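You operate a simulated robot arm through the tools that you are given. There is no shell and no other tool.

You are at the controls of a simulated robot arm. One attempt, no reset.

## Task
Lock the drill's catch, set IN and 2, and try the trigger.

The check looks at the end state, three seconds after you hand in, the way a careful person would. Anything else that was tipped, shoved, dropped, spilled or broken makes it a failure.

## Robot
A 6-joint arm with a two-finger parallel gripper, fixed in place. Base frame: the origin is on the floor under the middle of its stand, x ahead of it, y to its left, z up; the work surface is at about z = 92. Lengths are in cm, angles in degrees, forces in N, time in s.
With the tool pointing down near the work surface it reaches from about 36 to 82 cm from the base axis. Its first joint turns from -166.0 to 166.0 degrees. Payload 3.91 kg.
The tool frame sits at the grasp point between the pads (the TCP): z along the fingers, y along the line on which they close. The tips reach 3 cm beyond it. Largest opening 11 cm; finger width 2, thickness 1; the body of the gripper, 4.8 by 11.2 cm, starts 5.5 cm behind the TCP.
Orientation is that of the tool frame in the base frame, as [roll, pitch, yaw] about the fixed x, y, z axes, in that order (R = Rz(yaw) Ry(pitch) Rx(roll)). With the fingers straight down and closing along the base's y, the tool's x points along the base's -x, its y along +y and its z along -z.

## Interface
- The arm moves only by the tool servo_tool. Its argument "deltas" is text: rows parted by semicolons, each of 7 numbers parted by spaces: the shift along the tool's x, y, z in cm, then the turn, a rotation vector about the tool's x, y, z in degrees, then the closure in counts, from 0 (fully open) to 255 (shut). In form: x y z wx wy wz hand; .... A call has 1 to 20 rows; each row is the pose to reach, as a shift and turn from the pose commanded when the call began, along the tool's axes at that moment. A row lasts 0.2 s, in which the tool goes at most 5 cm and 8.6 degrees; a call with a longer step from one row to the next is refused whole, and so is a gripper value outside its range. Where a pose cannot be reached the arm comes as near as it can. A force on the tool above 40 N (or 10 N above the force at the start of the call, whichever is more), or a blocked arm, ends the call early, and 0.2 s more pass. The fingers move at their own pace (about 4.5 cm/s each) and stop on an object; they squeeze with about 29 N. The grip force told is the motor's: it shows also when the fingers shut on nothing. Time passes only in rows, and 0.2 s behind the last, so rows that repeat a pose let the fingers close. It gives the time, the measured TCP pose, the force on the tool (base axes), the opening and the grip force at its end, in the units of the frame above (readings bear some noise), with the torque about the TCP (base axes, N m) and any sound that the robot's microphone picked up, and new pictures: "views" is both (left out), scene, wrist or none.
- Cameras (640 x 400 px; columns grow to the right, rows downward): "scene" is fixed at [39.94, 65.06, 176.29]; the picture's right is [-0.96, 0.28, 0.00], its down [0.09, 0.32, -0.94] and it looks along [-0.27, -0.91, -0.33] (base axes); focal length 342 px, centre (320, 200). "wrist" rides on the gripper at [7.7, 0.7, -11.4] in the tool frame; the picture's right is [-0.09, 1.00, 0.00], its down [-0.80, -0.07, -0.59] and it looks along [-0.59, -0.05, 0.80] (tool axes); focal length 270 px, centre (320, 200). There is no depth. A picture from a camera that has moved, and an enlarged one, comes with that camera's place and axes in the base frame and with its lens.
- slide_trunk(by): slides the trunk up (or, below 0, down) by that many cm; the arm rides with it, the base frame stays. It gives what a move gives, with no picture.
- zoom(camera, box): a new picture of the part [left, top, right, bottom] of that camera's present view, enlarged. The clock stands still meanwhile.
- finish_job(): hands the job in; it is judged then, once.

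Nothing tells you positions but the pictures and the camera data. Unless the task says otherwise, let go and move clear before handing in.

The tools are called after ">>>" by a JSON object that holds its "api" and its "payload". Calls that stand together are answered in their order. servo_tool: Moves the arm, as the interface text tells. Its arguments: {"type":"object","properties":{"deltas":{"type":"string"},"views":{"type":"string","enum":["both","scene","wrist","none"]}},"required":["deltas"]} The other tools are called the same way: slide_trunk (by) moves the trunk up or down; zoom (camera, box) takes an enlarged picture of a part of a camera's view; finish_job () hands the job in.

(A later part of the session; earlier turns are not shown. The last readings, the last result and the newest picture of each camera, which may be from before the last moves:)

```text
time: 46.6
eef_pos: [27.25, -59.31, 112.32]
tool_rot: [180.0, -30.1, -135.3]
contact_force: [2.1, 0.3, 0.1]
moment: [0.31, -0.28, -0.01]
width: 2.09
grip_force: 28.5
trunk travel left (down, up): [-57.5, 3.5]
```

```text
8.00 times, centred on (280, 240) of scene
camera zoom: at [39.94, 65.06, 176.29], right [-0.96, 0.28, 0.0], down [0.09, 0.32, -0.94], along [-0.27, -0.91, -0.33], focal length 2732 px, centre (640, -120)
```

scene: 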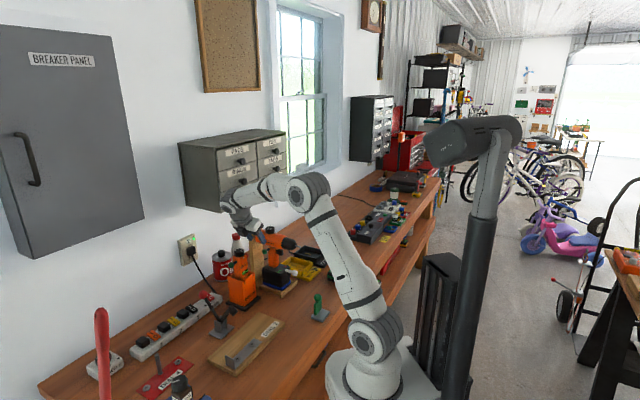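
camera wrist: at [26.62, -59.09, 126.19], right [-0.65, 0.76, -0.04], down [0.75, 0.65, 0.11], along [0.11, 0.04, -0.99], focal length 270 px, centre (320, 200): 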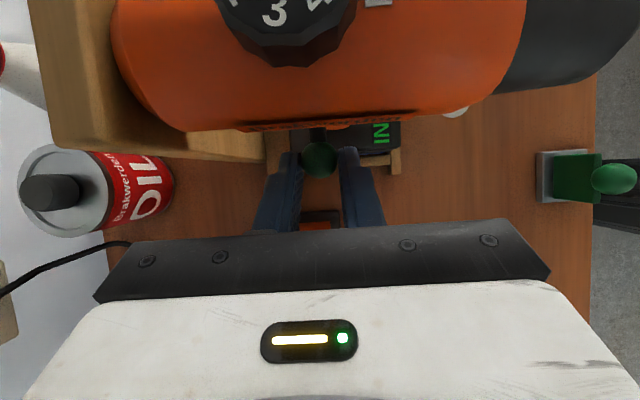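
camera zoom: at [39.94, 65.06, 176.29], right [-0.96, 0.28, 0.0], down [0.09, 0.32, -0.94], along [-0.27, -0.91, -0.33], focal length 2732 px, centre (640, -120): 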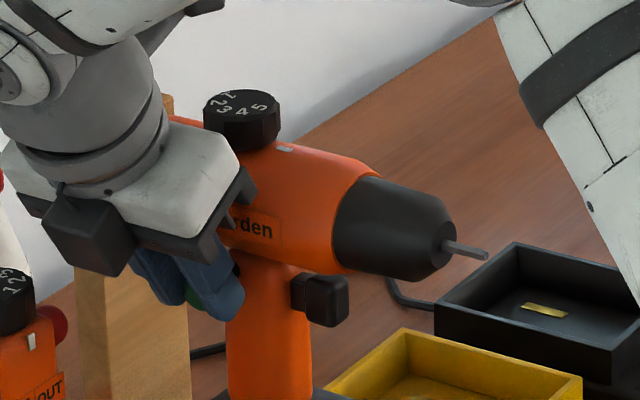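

The drill holds still and the force stays low, so the bar is sliding. I'll continue.

>>> {"api": "servo_tool", "payload": {"deltas": "0.13 0 0.075 0 0 0 255; 0.26 0 0.15 0 0 0 255; 0.26 0 0.15 0 0 0 255", "views": "none"}}

>>> {"api": "servo_tool", "payload": {"deltas": "0.13 0 0.075 0 0 0 255; 0.26 0 0.15 0 0 0 255; 0.26 0 0.15 0 0 0 255", "views": "wrist"}}

>>> {"api": "zoom", "payload": {"camera": "scene", "box": [250, 215, 310, 265]}}

>>> {"api": "zoom", "payload": {"camera": "wrist", "box": [220, 70, 420, 230]}}

```text
time: 47.4
eef_pos: [26.99, -59.48, 112.41]
tool_rot: [-179.9, -30.0, -135.3]
contact_force: [1.0, -1.1, 0.4]
moment: [-0.09, 0.05, 0.21]
width: 2.05
grip_force: 29.2
trunk travel left (down, up): [-57.5, 3.5]
```

```text
time: 48.2
eef_pos: [26.73, -59.64, 112.36]
tool_rot: [180.0, -30.1, -135.3]
contact_force: [-2.5, -1.5, 0.8]
moment: [-0.28, 0.33, 0.05]
width: 2.08
grip_force: 28.4
trunk travel left (down, up): [-57.5, 3.5]
camera wrist: at [25.72, -59.9, 126.21], right [-0.65, 0.76, -0.04], down [0.75, 0.65, 0.11], along [0.11, 0.04, -0.99], focal length 270 px, centre (320, 200)
```

wrist: 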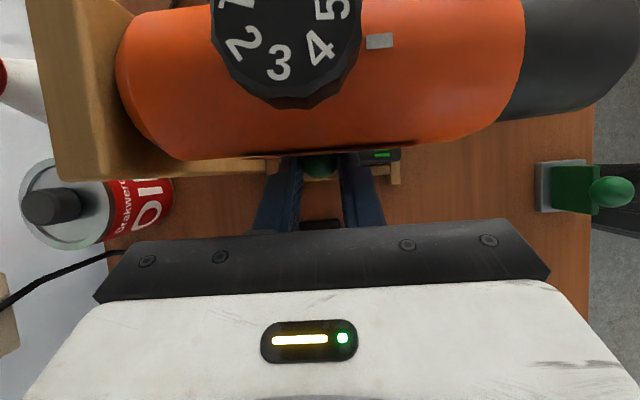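

```text
8.00 times, centred on (280, 240) of scene
camera zoom: at [39.94, 65.06, 176.29], right [-0.96, 0.28, 0.0], down [0.09, 0.32, -0.94], along [-0.27, -0.91, -0.33], focal length 2732 px, centre (640, -120)
```

zoom: 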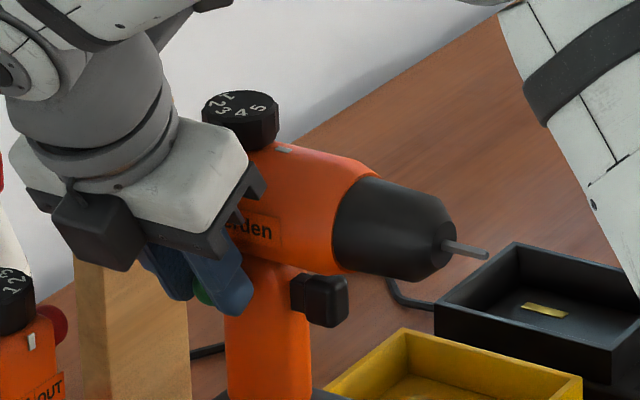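

```text
2.50 times, centred on (320, 150) of wrist
camera zoom: at [25.72, -59.9, 126.21], right [-0.65, 0.76, -0.04], down [0.75, 0.65, 0.11], along [0.11, 0.04, -0.99], focal length 676 px, centre (320, 325)
```

zoom: 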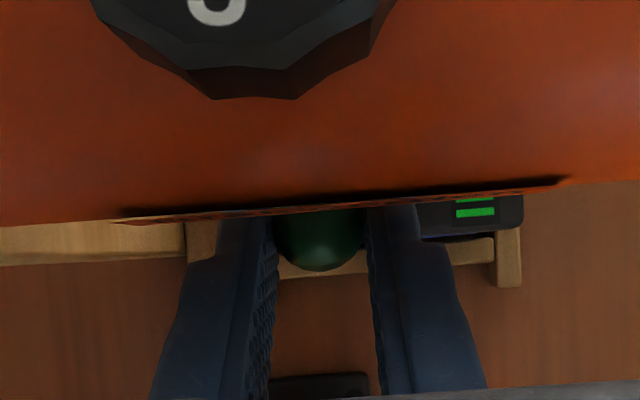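

The force has reversed sign, so the bar has gone past its middle and is being drawn to the far side. I'll follow it to its end stop.

>>> {"api": "servo_tool", "payload": {"deltas": "0.13 0 0.075 0 0 0 255; 0.26 0 0.15 0 0 0 255; 0.26 0 0.15 0 0 0 255", "views": "none"}}

>>> {"api": "servo_tool", "payload": {"deltas": "0.09 0 0.05 0 0 0 255; 0.17 0 0.1 0 0 0 255; 0.17 0 0.1 0 0 0 255", "views": "none"}}

>>> {"api": "zoom", "payload": {"camera": "scene", "box": [250, 215, 310, 265]}}

```text
time: 49.0
eef_pos: [26.62, -59.83, 112.39]
tool_rot: [180.0, -30.1, -135.4]
contact_force: [2.7, 0.0, 0.3]
moment: [0.36, -0.42, -0.05]
width: 2.07
grip_force: 29.3
trunk travel left (down, up): [-57.5, 3.5]
```

```text
time: 49.8
eef_pos: [26.41, -60.03, 112.38]
tool_rot: [-180.0, -30.1, -135.3]
contact_force: [1.5, 0.8, 0.2]
moment: [0.44, -0.51, -0.08]
width: 2.1
grip_force: 29.2
trunk travel left (down, up): [-57.5, 3.5]
```

```text
8.00 times, centred on (280, 240) of scene
camera zoom: at [39.94, 65.06, 176.29], right [-0.96, 0.28, 0.0], down [0.09, 0.32, -0.94], along [-0.27, -0.91, -0.33], focal length 2732 px, centre (640, -120)
```

zoom: 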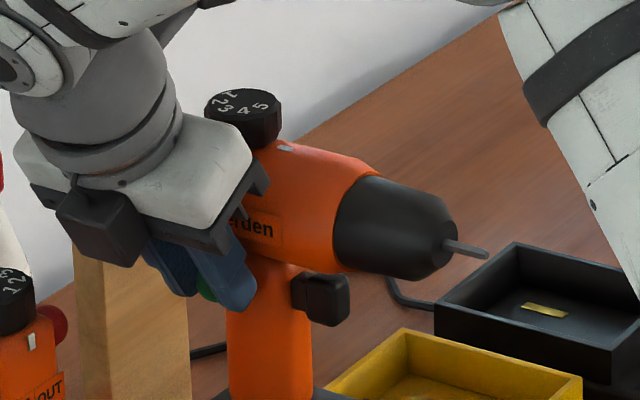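

The ball has travelled about 1.7 cm and sits near the handle. I'll ease off, open the fingers and retreat along the tool axis.

>>> {"api": "servo_tool", "payload": {"deltas": "-0.09 0 -0.05 0 0 0 255; -0.09 0 -0.05 0 0 0 200; -0.09 0 -0.05 0 0 0 140; -0.09 0 -0.05 0 0 0 140; -0.09 0 -0.05 0 0 0 140", "views": "none"}}

>>> {"api": "servo_tool", "payload": {"deltas": "0 0 -2 0 0 0 140; 0 0 -5 0 0 0 140; 0 0 -9 0 0 0 140; 0 0 -13 0 0 0 140; 0 0 -13 0 0 0 140", "views": "both"}}

>>> {"api": "zoom", "payload": {"camera": "scene", "box": [250, 220, 310, 262]}}

>>> {"api": "zoom", "payload": {"camera": "wrist", "box": [180, 0, 460, 180]}}

```text
time: 51.0
eef_pos: [26.36, -60.01, 112.43]
tool_rot: [-179.9, -30.1, -135.4]
contact_force: [0.7, 0.6, 0.7]
moment: [-0.02, 0.05, -0.02]
width: 4.95
grip_force: 0.0
trunk travel left (down, up): [-57.5, 3.5]
```

```text
time: 52.2
eef_pos: [31.01, -55.47, 123.78]
tool_rot: [180.0, -30.1, -135.4]
contact_force: [0.0, -0.7, 0.6]
moment: [0.0, -0.01, 0.0]
width: 4.95
grip_force: 0.0
trunk travel left (down, up): [-57.5, 3.5]
camera wrist: at [30.0, -55.69, 137.67], right [-0.65, 0.76, -0.04], down [0.75, 0.65, 0.11], along [0.11, 0.04, -0.99], focal length 270 px, centre (320, 200)
```

scene: 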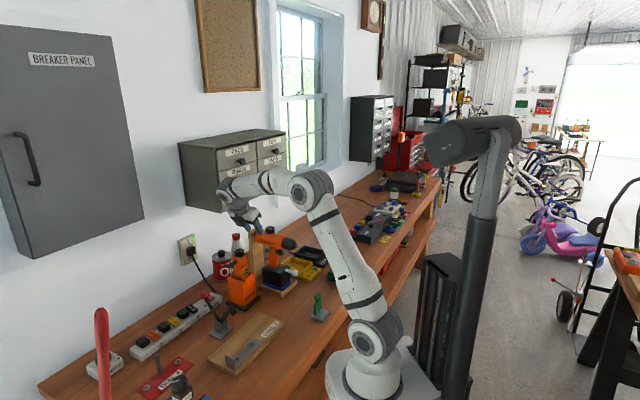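
wrist: 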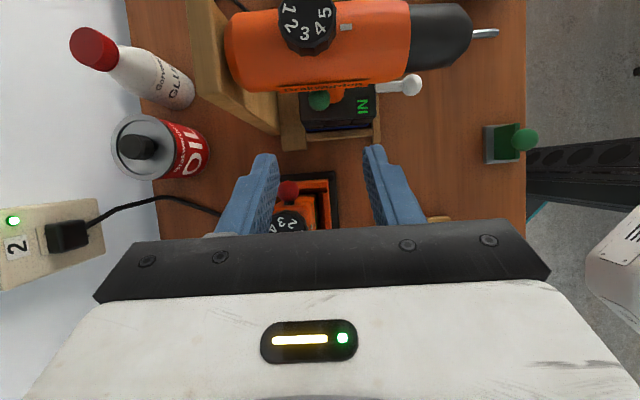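

```text
9.52 times, centred on (280, 241) of scene
camera zoom: at [39.94, 65.06, 176.29], right [-0.96, 0.28, 0.0], down [0.09, 0.32, -0.94], along [-0.27, -0.91, -0.33], focal length 3253 px, centre (701, -190)
```

zoom: 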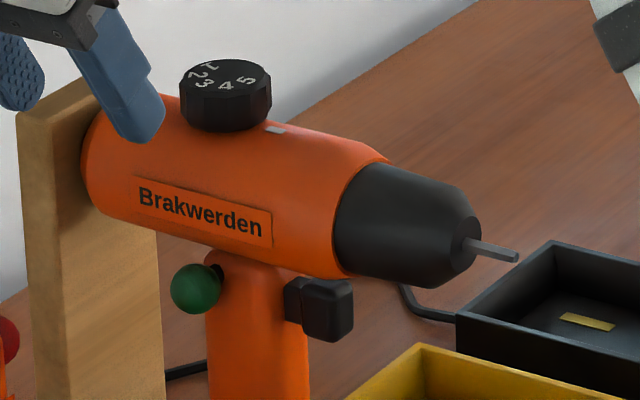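

```text
2.22 times, centred on (320, 90) of wrist
camera zoom: at [30.0, -55.69, 137.67], right [-0.65, 0.76, -0.04], down [0.75, 0.65, 0.11], along [0.11, 0.04, -0.99], focal length 601 px, centre (320, 444)
```

zoom: 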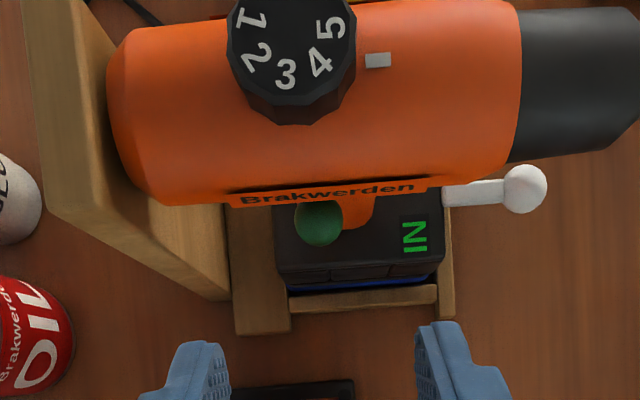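

The green ball is now close against the handle and the drill stands straight, so the crossbar is over to the other side. Next is the dial, whose top I place near (23.7,-63.2,119.5). I'll straighten the tool above it, then turn to yaw 65° so I have 150° of counter-clockwise turn available.

>>> {"api": "servo_tool", "payload": {"deltas": "2.3 0.42 -1.44 0 -6 0 104; 4.6 0.84 -2.88 0 -12 0 104; 6.9 1.26 -4.32 0 -18 0 104; 9.2 1.68 -5.76 0 -24 0 104; 11.5 2.1 -7.2 0 -30 0 104; 11.5 2.1 -7.2 0 -30 0 104", "views": "none"}}

>>> {"api": "servo_tool", "payload": {"deltas": "0 0 0 0 0 8.4 104; 0 0 0 0 0 16.8 104; 0 0 0 0 0 25.2 104; 0 0 0 0 0 33.6 104; 0 0 0 0 0 42 104; 0 0 0 0 0 50.4 104; 0 0 0 0 0 58.8 104; 0 0 0 0 0 67.2 104; 0 0 0 0 0 75.6 104; 0 0 0 0 0 84 104; 0 0 0 0 0 92.4 104; 0 0 0 0 0 100.8 104; 0 0 0 0 0 109.2 104; 0 0 0 0 0 117.6 104; 0 0 0 0 0 126 104; 0 0 0 0 0 134.4 104; 0 0 0 0 0 142.8 104; 0 0 0 0 0 151.2 104; 0 0 0 0 0 159.6 104; 0 0 0 0 0 159.6 104", "views": "both"}}

```text
time: 53.6
eef_pos: [25.07, -58.26, 135.58]
tool_rot: [-180.0, -0.2, -135.2]
contact_force: [1.0, -0.5, -0.3]
moment: [0.04, 0.04, 0.02]
width: 6.54
grip_force: 0.0
trunk travel left (down, up): [-57.5, 3.5]
```

```text
time: 57.8
eef_pos: [25.26, -58.26, 135.48]
tool_rot: [-180.0, 0.1, 64.9]
contact_force: [0.8, 0.5, 0.4]
moment: [0.0, 0.02, 0.03]
width: 6.48
grip_force: 0.1
trunk travel left (down, up): [-57.5, 3.5]
camera wrist: at [29.04, -51.59, 147.13], right [0.87, -0.5, 0.0], down [-0.4, -0.69, 0.6], along [-0.3, -0.52, -0.8], focal length 270 px, centre (320, 200)
```

scene: 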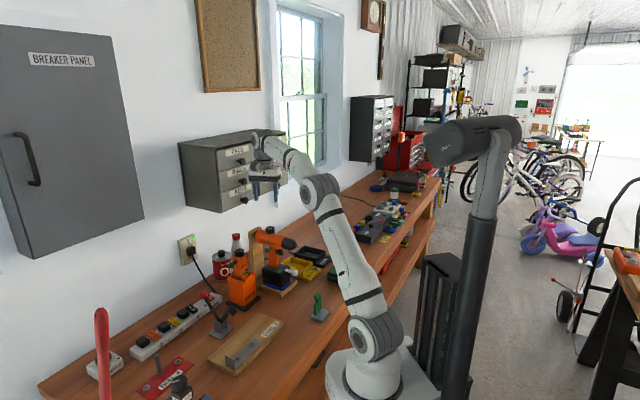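
wrist: 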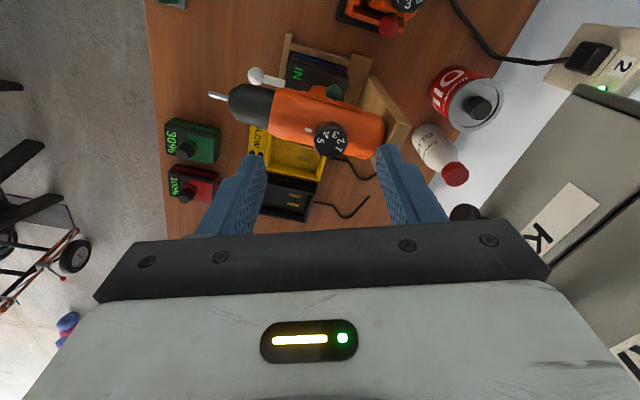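

>>> {"api": "zoom", "payload": {"camera": "wrist", "box": [270, 80, 400, 190]}}

```text
3.64 times, centred on (335, 135) of wrist
camera zoom: at [29.04, -51.59, 147.13], right [0.87, -0.5, 0.0], down [-0.4, -0.69, 0.6], along [-0.3, -0.52, -0.8], focal length 983 px, centre (266, 436)
```

zoom: 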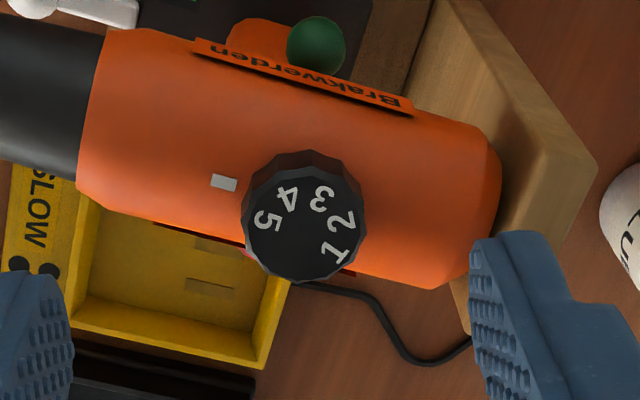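

The dial's top centre is about 4.8 cm behind the tool and 16.4 cm below the TCP. I'll move over it and descend part way.

>>> {"api": "servo_tool", "payload": {"deltas": "-2.4 0.4 0 0 0 0 104; -4.83 0.82 0 0 0 0 104; -4.83 0.82 3.5 0 0 0 104; -4.83 0.82 7 0 0 0 104; -4.83 0.82 10.5 0 0 0 104; -4.83 0.82 10.5 0 0 0 104", "views": "wrist"}}

>>> {"api": "zoom", "payload": {"camera": "wrist", "box": [210, 90, 430, 240]}}

>>> {"api": "zoom", "payload": {"camera": "scene", "box": [230, 190, 310, 250]}}

```text
time: 59.2
eef_pos: [23.88, -62.77, 124.92]
tool_rot: [179.9, 0.0, 65.1]
contact_force: [0.6, 0.4, -0.3]
moment: [0.01, -0.01, 0.02]
width: 6.5
grip_force: 0.0
trunk travel left (down, up): [-57.5, 3.5]
camera wrist: at [27.89, -56.11, 136.53], right [0.87, -0.5, 0.0], down [-0.4, -0.7, 0.6], along [-0.3, -0.52, -0.8], focal length 270 px, centre (320, 200)
```

wrist: 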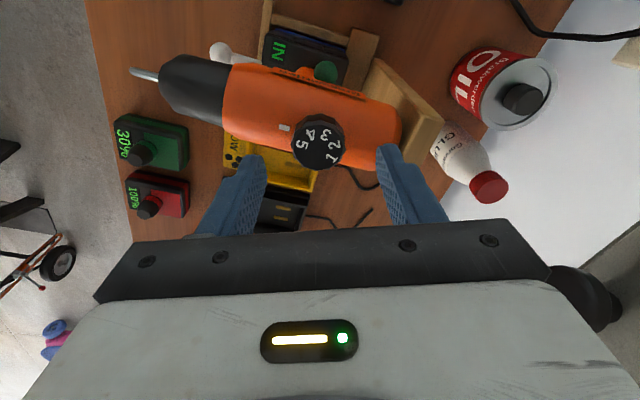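

```text
2.67 times, centred on (320, 165) of wrist
camera zoom: at [27.89, -56.11, 136.53], right [0.87, -0.5, 0.0], down [-0.4, -0.7, 0.6], along [-0.3, -0.52, -0.8], focal length 721 px, centre (320, 293)
```

zoom: 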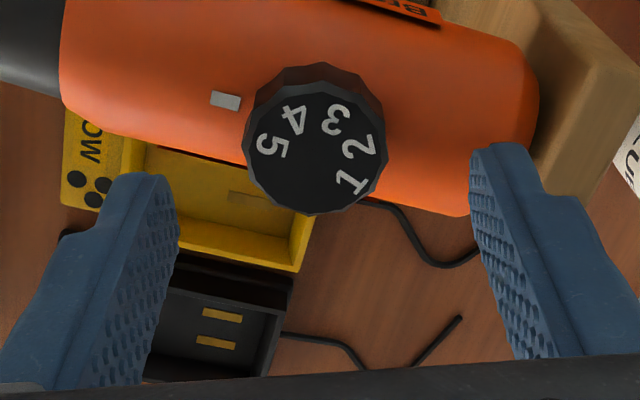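

```text
6.67 times, centred on (270, 220) of scene
camera zoom: at [39.94, 65.06, 176.29], right [-0.96, 0.28, 0.0], down [0.09, 0.32, -0.94], along [-0.27, -0.91, -0.33], focal length 2277 px, centre (653, 67)
```

zoom: 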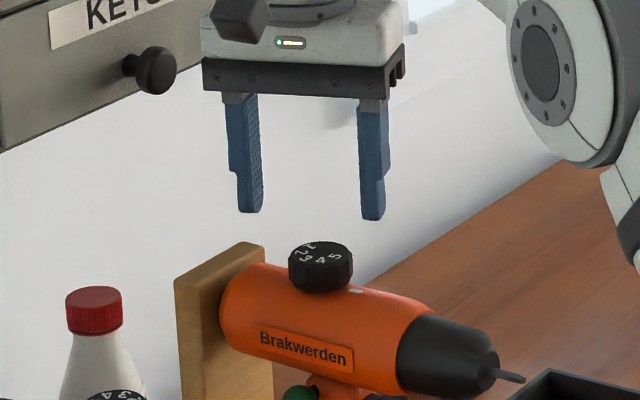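

Nearly centred, with 5.8 cm to the dial's top. I'll trim sideways, lower the tips to about 1 cm below the dial's top, and close gently.

>>> {"api": "servo_tool", "payload": {"deltas": "-0.29 -0.1 1.3 0 0 0 104; -0.29 -0.1 2.6 0 0 0 104; -0.29 -0.1 3.9 0 0 0 104; -0.29 -0.1 3.9 0 0 0 104", "views": "wrist"}}

>>> {"api": "zoom", "payload": {"camera": "wrist", "box": [210, 90, 430, 240]}}

>>> {"api": "zoom", "payload": {"camera": "scene", "box": [245, 205, 305, 250]}}

```text
time: 60.2
eef_pos: [23.56, -63.24, 120.93]
tool_rot: [180.0, 0.1, 65.1]
contact_force: [0.2, -0.7, 0.1]
moment: [-0.01, -0.03, 0.01]
width: 6.5
grip_force: 0.0
trunk travel left (down, up): [-57.5, 3.5]
camera wrist: at [27.45, -56.49, 132.59], right [0.87, -0.5, 0.0], down [-0.4, -0.7, 0.6], along [-0.3, -0.52, -0.8], focal length 270 px, centre (320, 200)
```

wrist: 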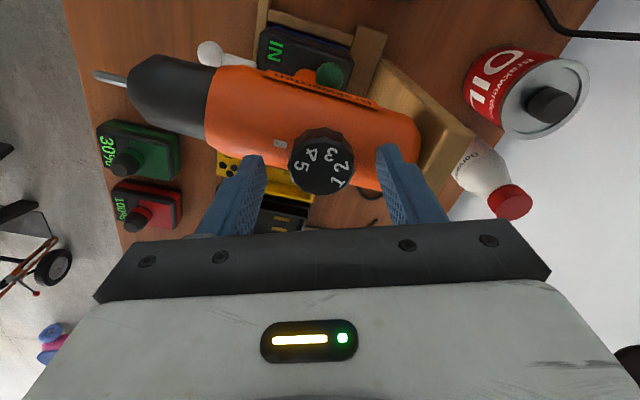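

```text
2.67 times, centred on (320, 165) of wrist
camera zoom: at [27.45, -56.49, 132.59], right [0.87, -0.5, 0.0], down [-0.4, -0.7, 0.6], along [-0.3, -0.52, -0.8], focal length 721 px, centre (320, 293)
```

zoom: 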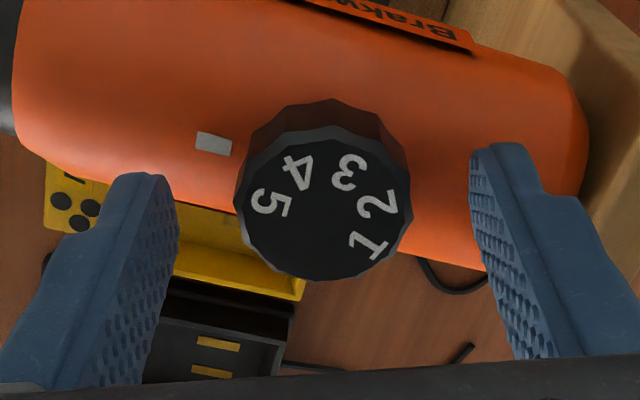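

```text
8.89 times, centred on (275, 228) of scene
camera zoom: at [39.94, 65.06, 176.29], right [-0.96, 0.28, 0.0], down [0.09, 0.32, -0.94], along [-0.27, -0.91, -0.33], focal length 3036 px, centre (720, -44)
```

zoom: 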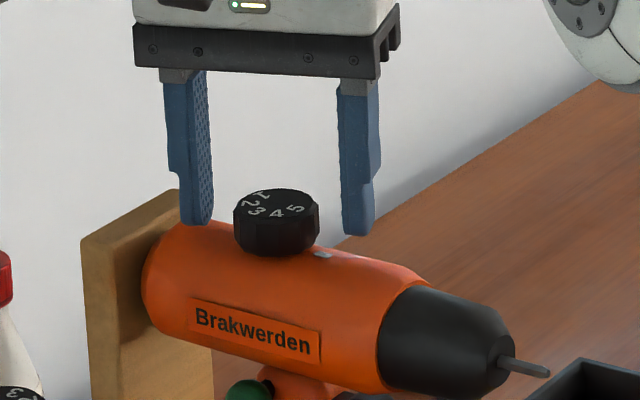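

Fingers straddle the dial well. I'll trim by 0.2 cm and close.

>>> {"api": "servo_tool", "payload": {"deltas": "0.2 0.11 0 0 0 0 140; 0.2 0.11 0 0 0 0 180; 0.2 0.11 0 0 0 0 220; 0.2 0.11 0 0 0 0 220; 0.2 0.11 0 0 0 0 220", "views": "wrist"}}

>>> {"api": "zoom", "payload": {"camera": "wrist", "box": [210, 90, 430, 240]}}

```text
time: 61.4
eef_pos: [23.83, -62.93, 121.11]
tool_rot: [-180.0, 0.1, 65.1]
contact_force: [0.4, -0.8, 1.1]
moment: [-0.03, 0.08, -0.03]
width: 3.73
grip_force: 28.8
trunk travel left (down, up): [-57.5, 3.5]
camera wrist: at [27.64, -56.26, 132.71], right [0.87, -0.5, 0.0], down [-0.4, -0.7, 0.6], along [-0.3, -0.52, -0.8], focal length 270 px, centre (320, 200)
```

wrist: 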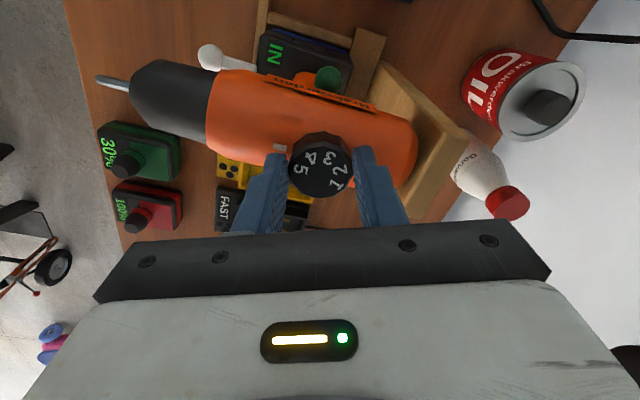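

```text
2.67 times, centred on (320, 165) of wrist
camera zoom: at [27.64, -56.26, 132.71], right [0.87, -0.5, 0.0], down [-0.4, -0.7, 0.6], along [-0.3, -0.52, -0.8], focal length 721 px, centre (320, 293)
```

zoom: 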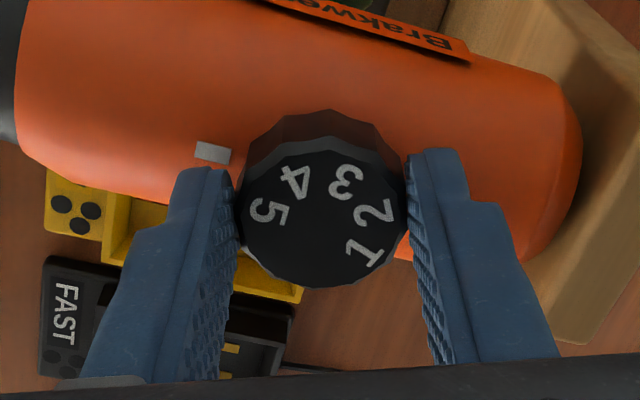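

Gripped at 3.73 cm. I'll turn 25° counter-clockwise first and check that only the dial moves.

>>> {"api": "servo_tool", "payload": {"deltas": "0 0 0 0 0 -6 220; 0 0 0 0 0 -12 220; 0 0 0 0 0 -18 220; 0 0 0 0 0 -25 220; 0 0 0 0 0 -25 220", "views": "wrist"}}

>>> {"api": "zoom", "payload": {"camera": "wrist", "box": [210, 90, 430, 240]}}

>>> {"api": "zoom", "payload": {"camera": "scene", "box": [245, 205, 305, 250]}}

```text
time: 62.6
eef_pos: [23.71, -62.99, 121.2]
tool_rot: [-179.9, 0.0, 90.2]
contact_force: [-3.4, 3.3, 0.4]
moment: [0.55, 0.51, 0.0]
width: 3.72
grip_force: 28.8
trunk travel left (down, up): [-57.5, 3.5]
camera wrist: at [24.41, -55.34, 132.74], right [1.0, -0.09, 0.0], down [-0.07, -0.8, 0.6], along [-0.05, -0.59, -0.8], focal length 270 px, centre (320, 200)
```

wrist: 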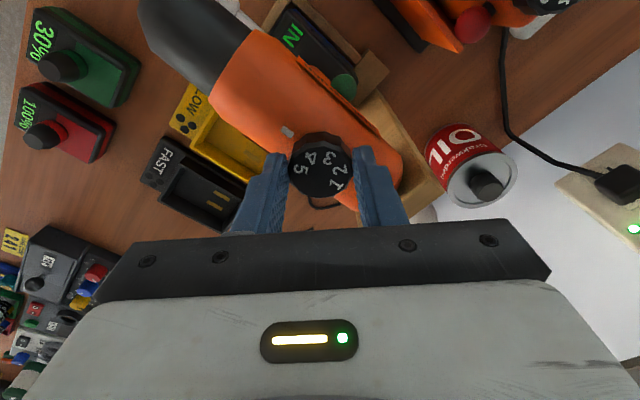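

```text
2.67 times, centred on (320, 165) of wrist
camera zoom: at [24.41, -55.34, 132.74], right [1.0, -0.09, 0.0], down [-0.07, -0.8, 0.6], along [-0.05, -0.59, -0.8], focal length 721 px, centre (320, 293)
```

zoom: 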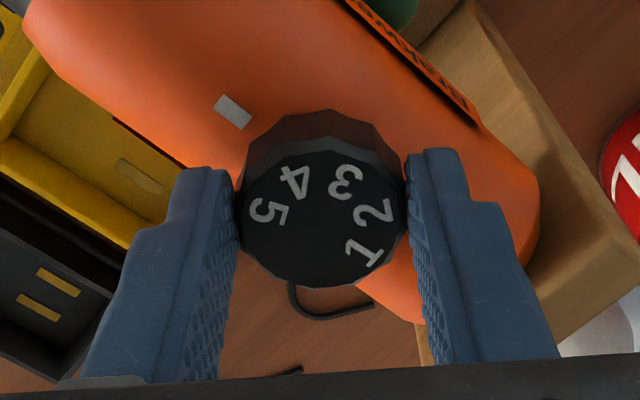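

```text
8.89 times, centred on (275, 228) of scene
camera zoom: at [39.94, 65.06, 176.29], right [-0.96, 0.28, 0.0], down [0.09, 0.32, -0.94], along [-0.27, -0.91, -0.33], focal length 3036 px, centre (720, -44)
```

zoom: 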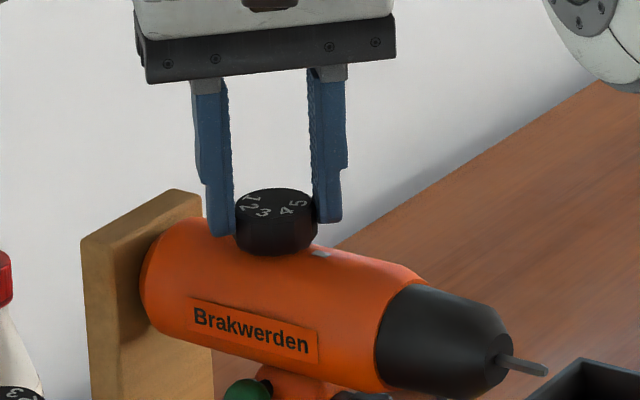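

Only the dial turned and the drill stayed put. I'll continue the turn, easing the small forward force.

>>> {"api": "servo_tool", "payload": {"deltas": "0.08 -0.08 0 0 0 -8 220; 0.08 -0.08 0 0 0 -16 220; 0.08 -0.08 0 0 0 -24 220; 0.08 -0.08 0 0 0 -32 220; 0.08 -0.08 0 0 0 -40 220; 0.08 -0.08 0 0 0 -48 220; 0.08 -0.08 0 0 0 -55 220; 0.08 -0.08 0 0 0 -55 220", "views": "wrist"}}

>>> {"api": "zoom", "payload": {"camera": "scene", "box": [245, 205, 305, 250]}}

>>> {"api": "zoom", "payload": {"camera": "wrist", "box": [210, 90, 430, 240]}}

```text
time: 64.4
eef_pos: [23.6, -62.95, 121.28]
tool_rot: [-179.9, 0.1, 145.1]
contact_force: [-4.5, 0.5, -0.1]
moment: [-0.09, 0.59, -0.02]
width: 3.7
grip_force: 29.0
trunk travel left (down, up): [-57.5, 3.5]
camera wrist: at [17.71, -58.16, 132.76], right [0.64, 0.77, 0.0], down [0.62, -0.51, 0.59], along [0.46, -0.38, -0.8], focal length 270 px, centre (320, 200)
```

wrist: 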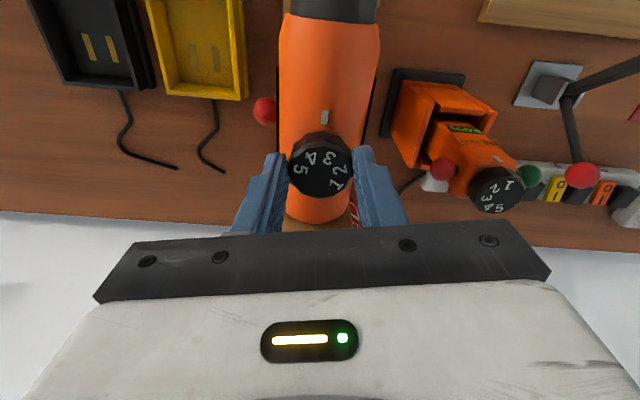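

```text
8.89 times, centred on (275, 228) of scene
camera zoom: at [39.94, 65.06, 176.29], right [-0.96, 0.28, 0.0], down [0.09, 0.32, -0.94], along [-0.27, -0.91, -0.33], focal length 3036 px, centre (720, -44)
```

zoom: 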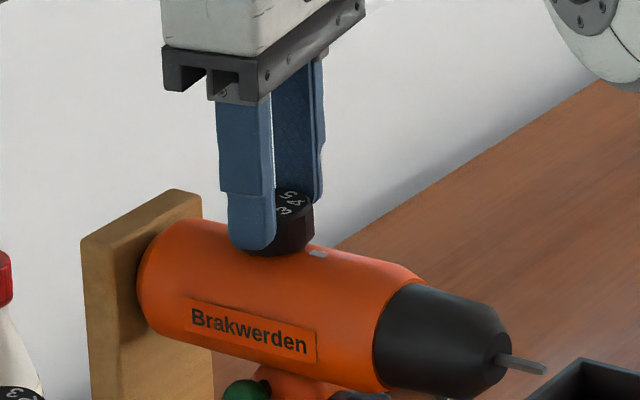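

```text
2.67 times, centred on (320, 165) of wrist
camera zoom: at [17.71, -58.16, 132.76], right [0.64, 0.77, 0.0], down [0.62, -0.51, 0.59], along [0.46, -0.38, -0.8], focal length 721 px, centre (320, 293)
```

zoom: 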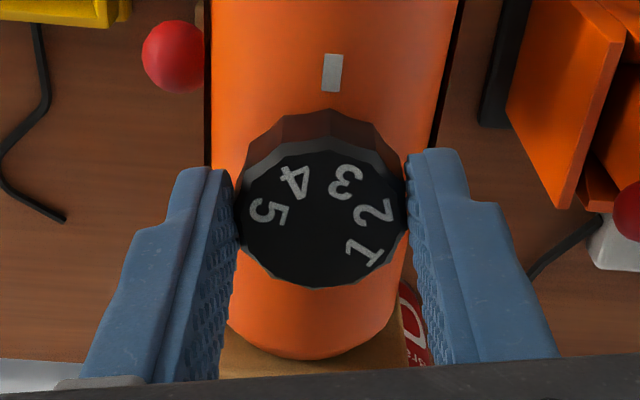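

80° done, and the mark now sits between 4 and 3. I'll turn another 62° and then check the alignment of 2.

>>> {"api": "servo_tool", "payload": {"deltas": "0.1 -0.06 0 0 0 -8 220; 0.1 -0.06 0 0 0 -16 220; 0.1 -0.06 0 0 0 -24 220; 0.1 -0.06 0 0 0 -32 220; 0.1 -0.06 0 0 0 -40 220; 0.1 -0.06 0 0 0 -48 220; 0.1 -0.06 0 0 0 -55 220; 0.1 -0.06 0 0 0 -62 220; 0.1 -0.06 0 0 0 -62 220", "views": "wrist"}}

>>> {"api": "zoom", "payload": {"camera": "scene", "box": [258, 225, 284, 242]}}

>>> {"api": "zoom", "payload": {"camera": "wrist", "box": [210, 90, 430, 240]}}

```text
time: 66.4
eef_pos: [23.64, -63.0, 121.31]
tool_rot: [-179.8, -0.1, -152.8]
contact_force: [0.3, -4.4, 2.7]
moment: [-0.54, 0.06, 0.0]
width: 3.72
grip_force: 29.1
trunk travel left (down, up): [-57.5, 3.5]
camera wrist: at [16.54, -65.94, 132.79], right [-0.38, 0.93, 0.0], down [0.74, 0.31, 0.59], along [0.55, 0.22, -0.81], focal length 270 px, centre (320, 200)
```

wrist: 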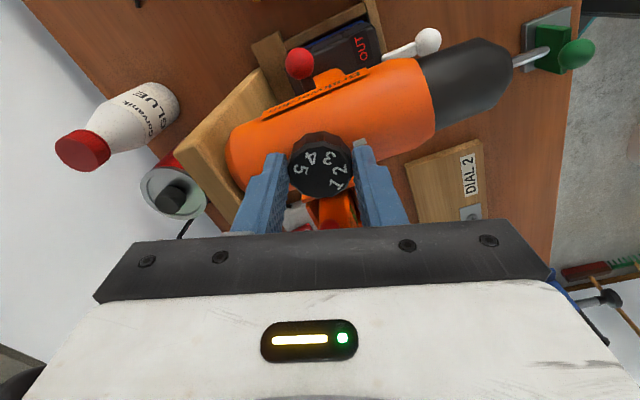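

```text
16.00 times, centred on (271, 234) of scene
camera zoom: at [39.94, 65.06, 176.29], right [-0.96, 0.28, 0.0], down [0.09, 0.32, -0.94], along [-0.27, -0.91, -0.33], focal length 5464 px, centre (1104, -336)
```

zoom: 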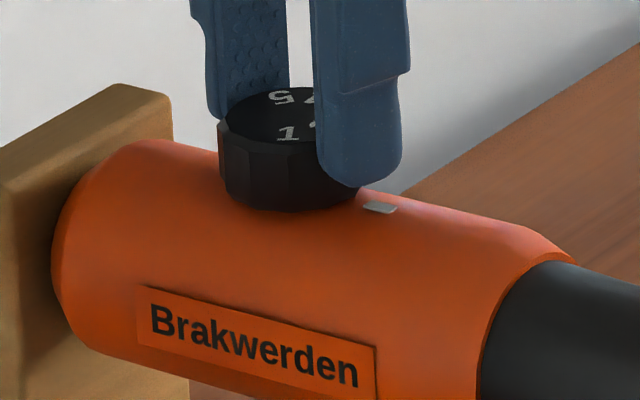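

```text
2.67 times, centred on (320, 165) of wrist
camera zoom: at [16.54, -65.94, 132.79], right [-0.38, 0.93, 0.0], down [0.74, 0.31, 0.59], along [0.55, 0.22, -0.81], focal length 721 px, centre (320, 293)
```

zoom: 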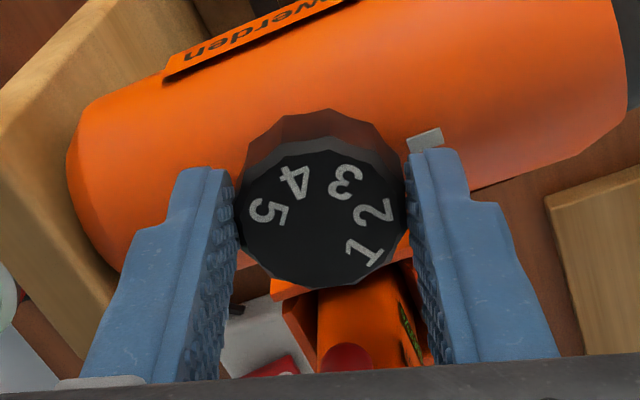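

Working out the perspective, the numbers are spaced 50° apart and 2 is about 8° short of the mark. I'll turn the remaining 8° and ease the small side force.

>>> {"api": "servo_tool", "payload": {"deltas": "0.04 -0.08 0 0 0 -4 220; 0.08 -0.16 0 0 0 -7.9 220; 0.08 -0.16 0 0 0 -7.9 220", "views": "wrist"}}

>>> {"api": "zoom", "payload": {"camera": "wrist", "box": [210, 90, 430, 240]}}

>>> {"api": "zoom", "payload": {"camera": "scene", "box": [250, 220, 310, 262]}}

```text
time: 67.2
eef_pos: [23.53, -63.02, 121.11]
tool_rot: [180.0, -0.2, -144.9]
contact_force: [3.3, -1.2, 2.7]
moment: [0.35, -0.87, 0.0]
width: 3.71
grip_force: 29.2
trunk travel left (down, up): [-57.5, 3.5]
camera wrist: at [16.93, -67.05, 132.77], right [-0.5, 0.87, 0.0], down [0.7, 0.4, 0.59], along [0.51, 0.3, -0.8], focal length 270 px, centre (320, 200)
```

wrist: 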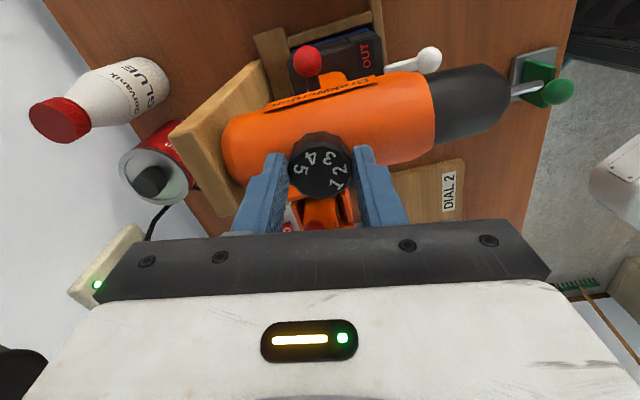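

```text
2.67 times, centred on (320, 165) of wrist
camera zoom: at [16.93, -67.05, 132.77], right [-0.5, 0.87, 0.0], down [0.7, 0.4, 0.59], along [0.51, 0.3, -0.8], focal length 721 px, centre (320, 293)
```

zoom: 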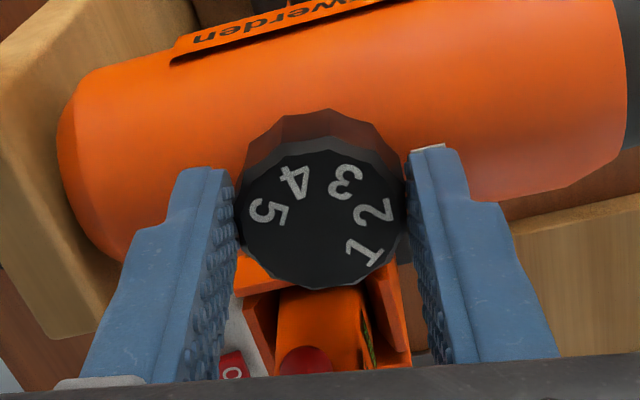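

```text
9.52 times, centred on (280, 241) of scene
camera zoom: at [39.94, 65.06, 176.29], right [-0.96, 0.28, 0.0], down [0.09, 0.32, -0.94], along [-0.27, -0.91, -0.33], focal length 3253 px, centre (701, -190)
```

zoom: 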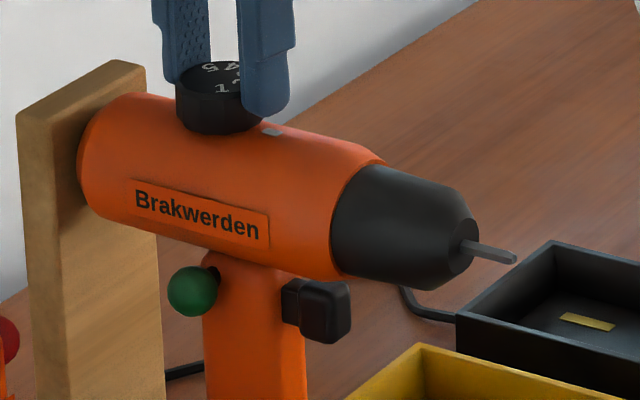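

The 2 now lines up with the mark direction and the drill sits straight. I'll open the fingers and rise.

>>> {"api": "servo_tool", "payload": {"deltas": "0 0 0 0 0 0 180; 0 0 0 0 0 0 120; 0 0 0 0 0 0 104; 0 0 0 0 0 0 104; 0 0 -3 0 0 0 104; 0 0 -7 0 0 0 104; 0 0 -11 0 0 0 104; 0 0 -15 0 0 0 104; 0 0 -15 0 0 0 104", "views": "wrist"}}

>>> {"api": "zoom", "payload": {"camera": "scene", "box": [258, 225, 284, 242]}}

>>> {"api": "zoom", "payload": {"camera": "wrist", "box": [240, 60, 440, 210]}}

```text
time: 69.2
eef_pos: [23.57, -63.17, 135.36]
tool_rot: [-180.0, -0.1, -144.9]
contact_force: [-0.8, 0.1, -0.3]
moment: [-0.05, 0.0, 0.0]
width: 6.5
grip_force: 0.1
out of reach, approached as far as the arm can: row 8, 9
trunk travel left (down, up): [-57.5, 3.5]
camera wrist: at [16.95, -67.01, 146.9], right [-0.5, 0.87, 0.0], down [0.7, 0.4, 0.59], along [0.51, 0.3, -0.81], focal length 270 px, centre (320, 200)
```

wrist: 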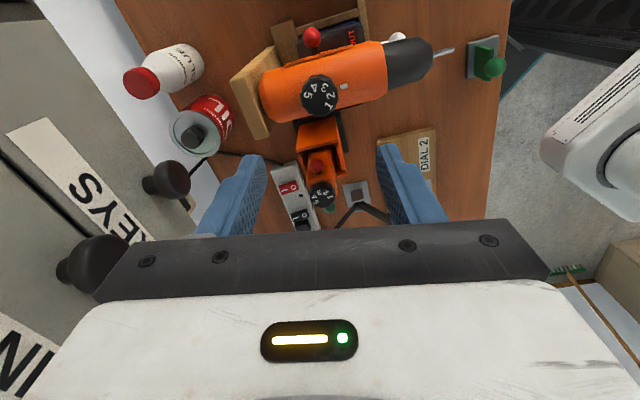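

```text
16.00 times, centred on (271, 234) of scene
camera zoom: at [39.94, 65.06, 176.29], right [-0.96, 0.28, 0.0], down [0.09, 0.32, -0.94], along [-0.27, -0.91, -0.33], focal length 5464 px, centre (1104, -336)
```

zoom: 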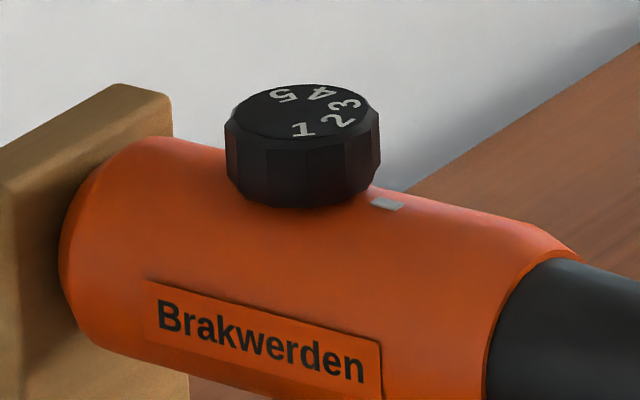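

```text
2.67 times, centred on (340, 135) of wrist
camera zoom: at [16.95, -67.01, 146.9], right [-0.5, 0.87, 0.0], down [0.7, 0.4, 0.59], along [0.51, 0.3, -0.81], focal length 721 px, centre (267, 373)
```

zoom: 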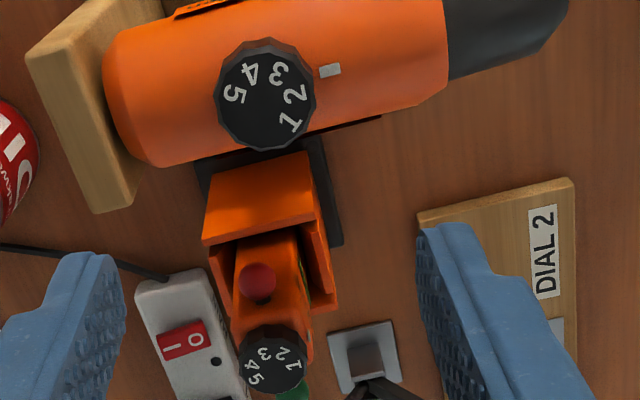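

The dial now reads 2 at the mark, matching where 5 sat before. For the trigger, whose front is near (20.3,-59.9,109.5), I'll come from the robot's side, pointing along -y and nearly level under the chuck. I'm first moving back and turning.

>>> {"api": "servo_tool", "payload": {"deltas": "-0.3 1.8 0 0 0 8.3 160; -0.6 3.6 0.5 0 0 16.6 200; -1 5.4 1 0 0 25 255; -1.4 7.2 1.5 0 0 33.3 255; -1.8 9 2 0 0 41.6 255; -2.2 10.6 2.5 0 0 50 255; -2.6 12 3 0 0 58.3 255; -3 13.2 3.5 0 0 66.6 255; -3.4 14.4 4 0 0 75 255; -3.7 15.4 4.3 0 0 83.3 255; -4 16.4 4.6 0 0 91.6 255; -4.3 17.2 4.8 0 0 100 255; -4.6 17.8 5 0 0 108.3 255; -4.8 18.3 5 0 0 116.6 255; -5.07 18.7 5 0 0 125 255", "views": "none"}}

>>> {"api": "servo_tool", "payload": {"deltas": "0 0 0 0 -8 0 255; 0 0 0 0 -16 0 255; 0 0 0 0 -24 0 255; 0 0 0 0 -32 0 255; 0 0 0 0 -40 0 255; 0 0 0 0 -48 0 255; 0 0 0 0 -56 0 255; 0 0 0 0 -64 0 255; 0 0 0 0 -72 0 255; 0 0 0 0 -80 0 255", "views": "both"}}

```text
time: 72.4
eef_pos: [17.15, -44.94, 130.35]
tool_rot: [-179.9, 0.1, 89.9]
contact_force: [1.0, 0.3, 1.0]
moment: [0.01, -0.01, -0.04]
width: 0.0
grip_force: 29.2
trunk travel left (down, up): [-57.5, 3.5]
```

```text
time: 74.6
eef_pos: [17.11, -44.82, 130.24]
tool_rot: [-179.7, 80.0, 90.5]
contact_force: [-0.7, -0.5, 0.6]
moment: [0.0, 0.0, 0.02]
width: 0.0
grip_force: 28.8
trunk travel left (down, up): [-57.5, 3.5]
camera wrist: at [17.82, -32.3, 124.64], right [1.0, -0.01, 0.09], down [-0.07, 0.45, 0.89], along [-0.05, -0.89, 0.45], focal length 270 px, centre (320, 200)
```

scene: 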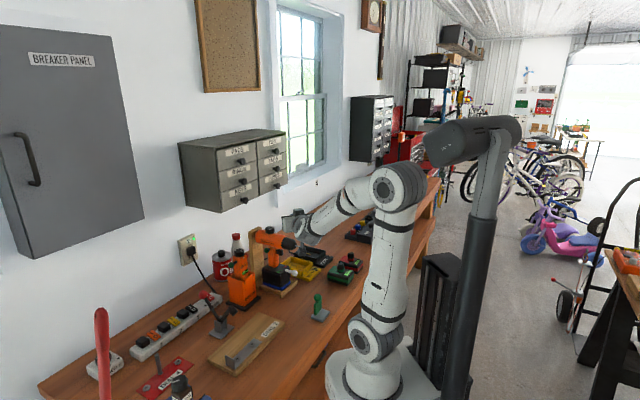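
wrist: 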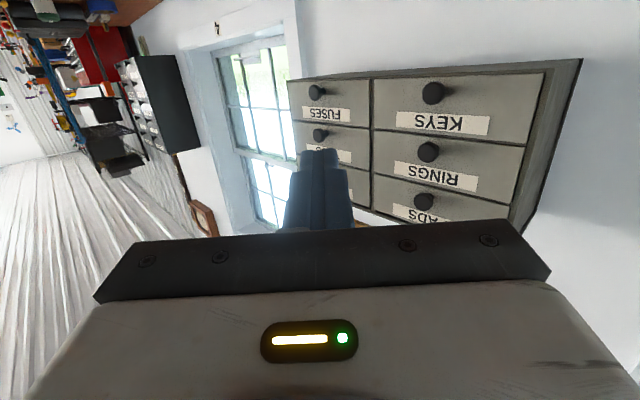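

The tool is nearly level. I'll lower it to trigger height, well in front of the drill.

>>> {"api": "servo_tool", "payload": {"deltas": "3.94 0 0.7 0 0 0 255; 7.88 0 1.4 0 0 0 255; 11.82 0 2.09 0 0 0 255; 15.76 0 2.79 0 0 0 255; 19.7 0 3.48 0 0 0 255; 19.7 0 3.48 0 0 0 255", "views": "both"}}

>>> {"api": "zoom", "payload": {"camera": "wrist", "box": [220, 80, 440, 230]}}

>>> {"api": "zoom", "payload": {"camera": "scene", "box": [240, 215, 360, 300]}}

```text
time: 76.0
eef_pos: [18.81, -46.49, 112.45]
tool_rot: [-174.0, 79.7, 95.7]
contact_force: [0.2, 0.1, -0.5]
moment: [0.0, 0.01, 0.03]
width: 0.01
grip_force: 28.8
out of reach, approached as far as the arm can: row 2, 3, 4, 5, 6
trunk travel left (down, up): [-57.5, 3.5]
camera wrist: at [19.6, -33.92, 106.96], right [1.0, -0.02, 0.07], down [-0.05, 0.44, 0.9], along [-0.05, -0.9, 0.44], focal length 270 px, centre (320, 200)
```

scene: 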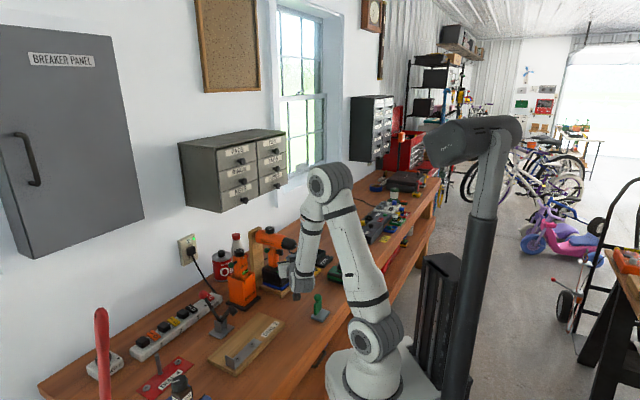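
wrist: 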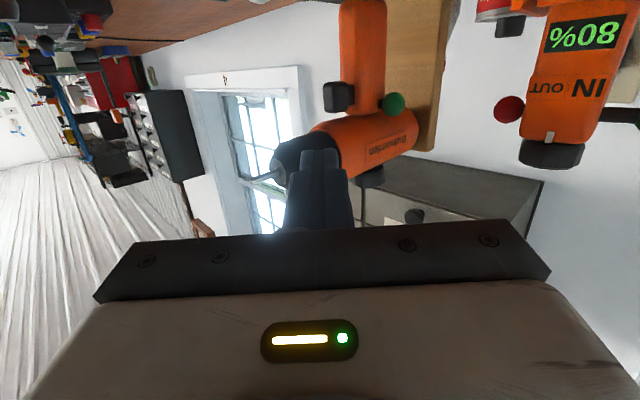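

```text
2.67 times, centred on (330, 155) of wrist
camera zoom: at [19.6, -33.92, 106.96], right [1.0, -0.02, 0.07], down [-0.05, 0.44, 0.9], along [-0.05, -0.9, 0.44], focal length 721 px, centre (293, 320)
```

zoom: 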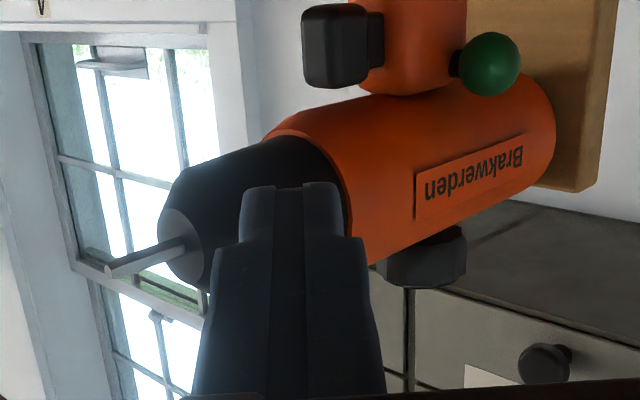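

```text
4.71 times, centred on (300, 258) of scene
camera zoom: at [39.94, 65.06, 176.29], right [-0.96, 0.28, 0.0], down [0.09, 0.32, -0.94], along [-0.27, -0.91, -0.33], focal length 1607 px, centre (414, -71)
```

zoom: 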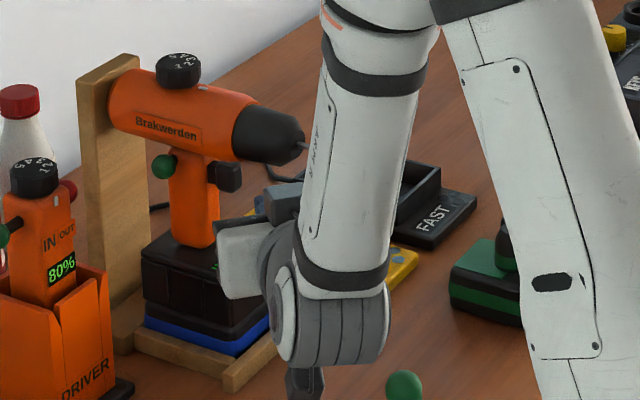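

This level approach runs out of reach and twists the tool, so I won't use it. A better way is to come from the drill's right, tilted 45° under the chuck, and press the trigger with the finger's flat side. I'm going back up first.

>>> {"api": "servo_tool", "payload": {"deltas": "-3.94 0 -0.7 0 0 0 255; -7.88 0 -1.4 0 0 0 255; -11.82 0 -2.09 0 0 0 255; -15.76 0 -2.79 0 0 0 255; -19.7 0 -3.48 0 0 0 255; -19.7 0 -3.48 0 0 0 255", "views": "none"}}

```text
time: 77.4
eef_pos: [18.74, -46.53, 132.54]
tool_rot: [-179.6, 80.1, 90.4]
contact_force: [-0.2, 0.2, 0.1]
moment: [-0.02, -0.01, -0.01]
width: 0.0
grip_force: 28.7
trunk travel left (down, up): [-57.5, 3.5]
```

>>> {"api": "servo_tool", "payload": {"deltas": "0 0 0 0 7 0 255; 0 0 0 0 14 0 255; 0 0 0 0 21 0 255; 0 0 0 0 28 0 255; 0 0 0 0 35 0 255; 0 0 0 0 35 0 255", "views": "none"}}

>>> {"api": "servo_tool", "payload": {"deltas": "1.02 1.1 2.06 5.35 0 5.35 255; 2.05 2.21 4.13 10.7 0 10.7 255; 3.07 3.32 6.19 16.05 0 16.05 255; 4.09 4.42 8.25 21.4 0 21.4 255; 5.12 5.53 10.32 26.75 0 26.75 255; 6.14 6.63 12.38 32.1 0 32.1 255; 6.14 6.63 12.38 32.1 0 32.1 255", "views": "both"}}

>>> {"api": "zoom", "payload": {"camera": "wrist", "box": [220, 60, 440, 230]}}

>>> {"api": "zoom", "payload": {"camera": "scene", "box": [210, 190, 330, 280]}}

```text
time: 78.8
eef_pos: [18.64, -46.8, 132.32]
tool_rot: [-179.9, 45.1, 89.9]
contact_force: [0.0, 0.1, 0.7]
moment: [-0.01, -0.02, 0.01]
width: 0.0
grip_force: 29.6
trunk travel left (down, up): [-57.5, 3.5]
```

```text
time: 80.4
eef_pos: [25.09, -51.2, 119.27]
tool_rot: [179.9, 45.0, 44.4]
contact_force: [-0.1, 0.0, -0.2]
moment: [-0.02, 0.02, -0.02]
width: 0.0
grip_force: 29.4
trunk travel left (down, up): [-57.5, 3.5]
camera wrist: at [35.37, -42.25, 122.0], right [0.65, -0.75, 0.06], down [-0.15, -0.05, 0.99], along [-0.74, -0.66, -0.15], focal length 270 px, centre (320, 200)
```

scene: 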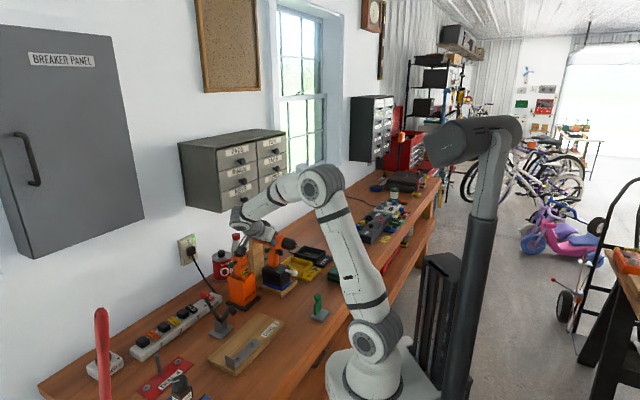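
wrist: 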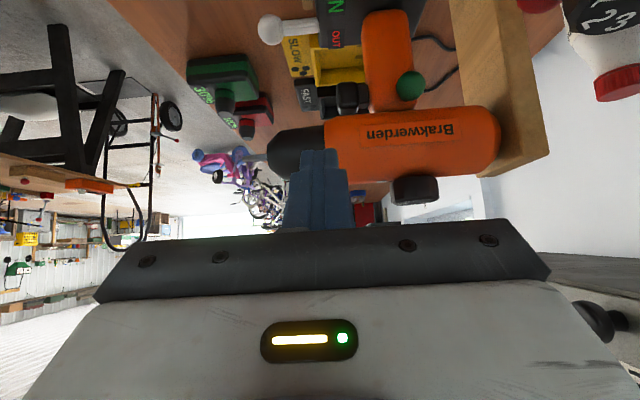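

```text
2.35 times, centred on (330, 145) of wrist
camera zoom: at [35.37, -42.25, 122.0], right [0.65, -0.75, 0.06], down [-0.15, -0.05, 0.99], along [-0.74, -0.66, -0.15], focal length 636 px, centre (296, 329)
```

zoom: 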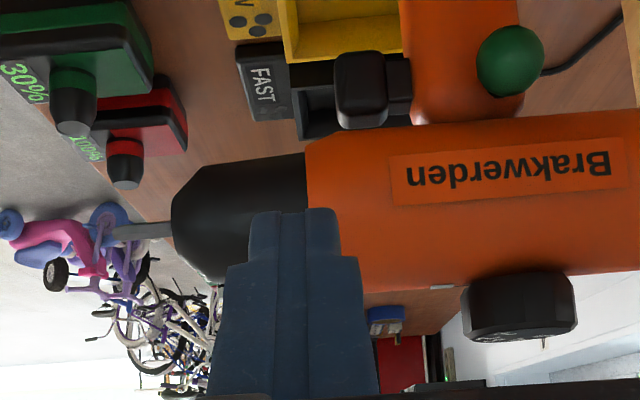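

```text
4.44 times, centred on (270, 235) of scene
camera zoom: at [39.94, 65.06, 176.29], right [-0.96, 0.28, 0.0], down [0.09, 0.32, -0.94], along [-0.27, -0.91, -0.33], focal length 1518 px, centre (542, 44)
```

zoom: 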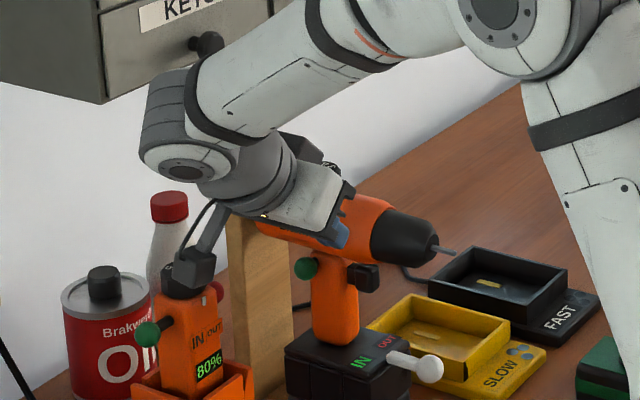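

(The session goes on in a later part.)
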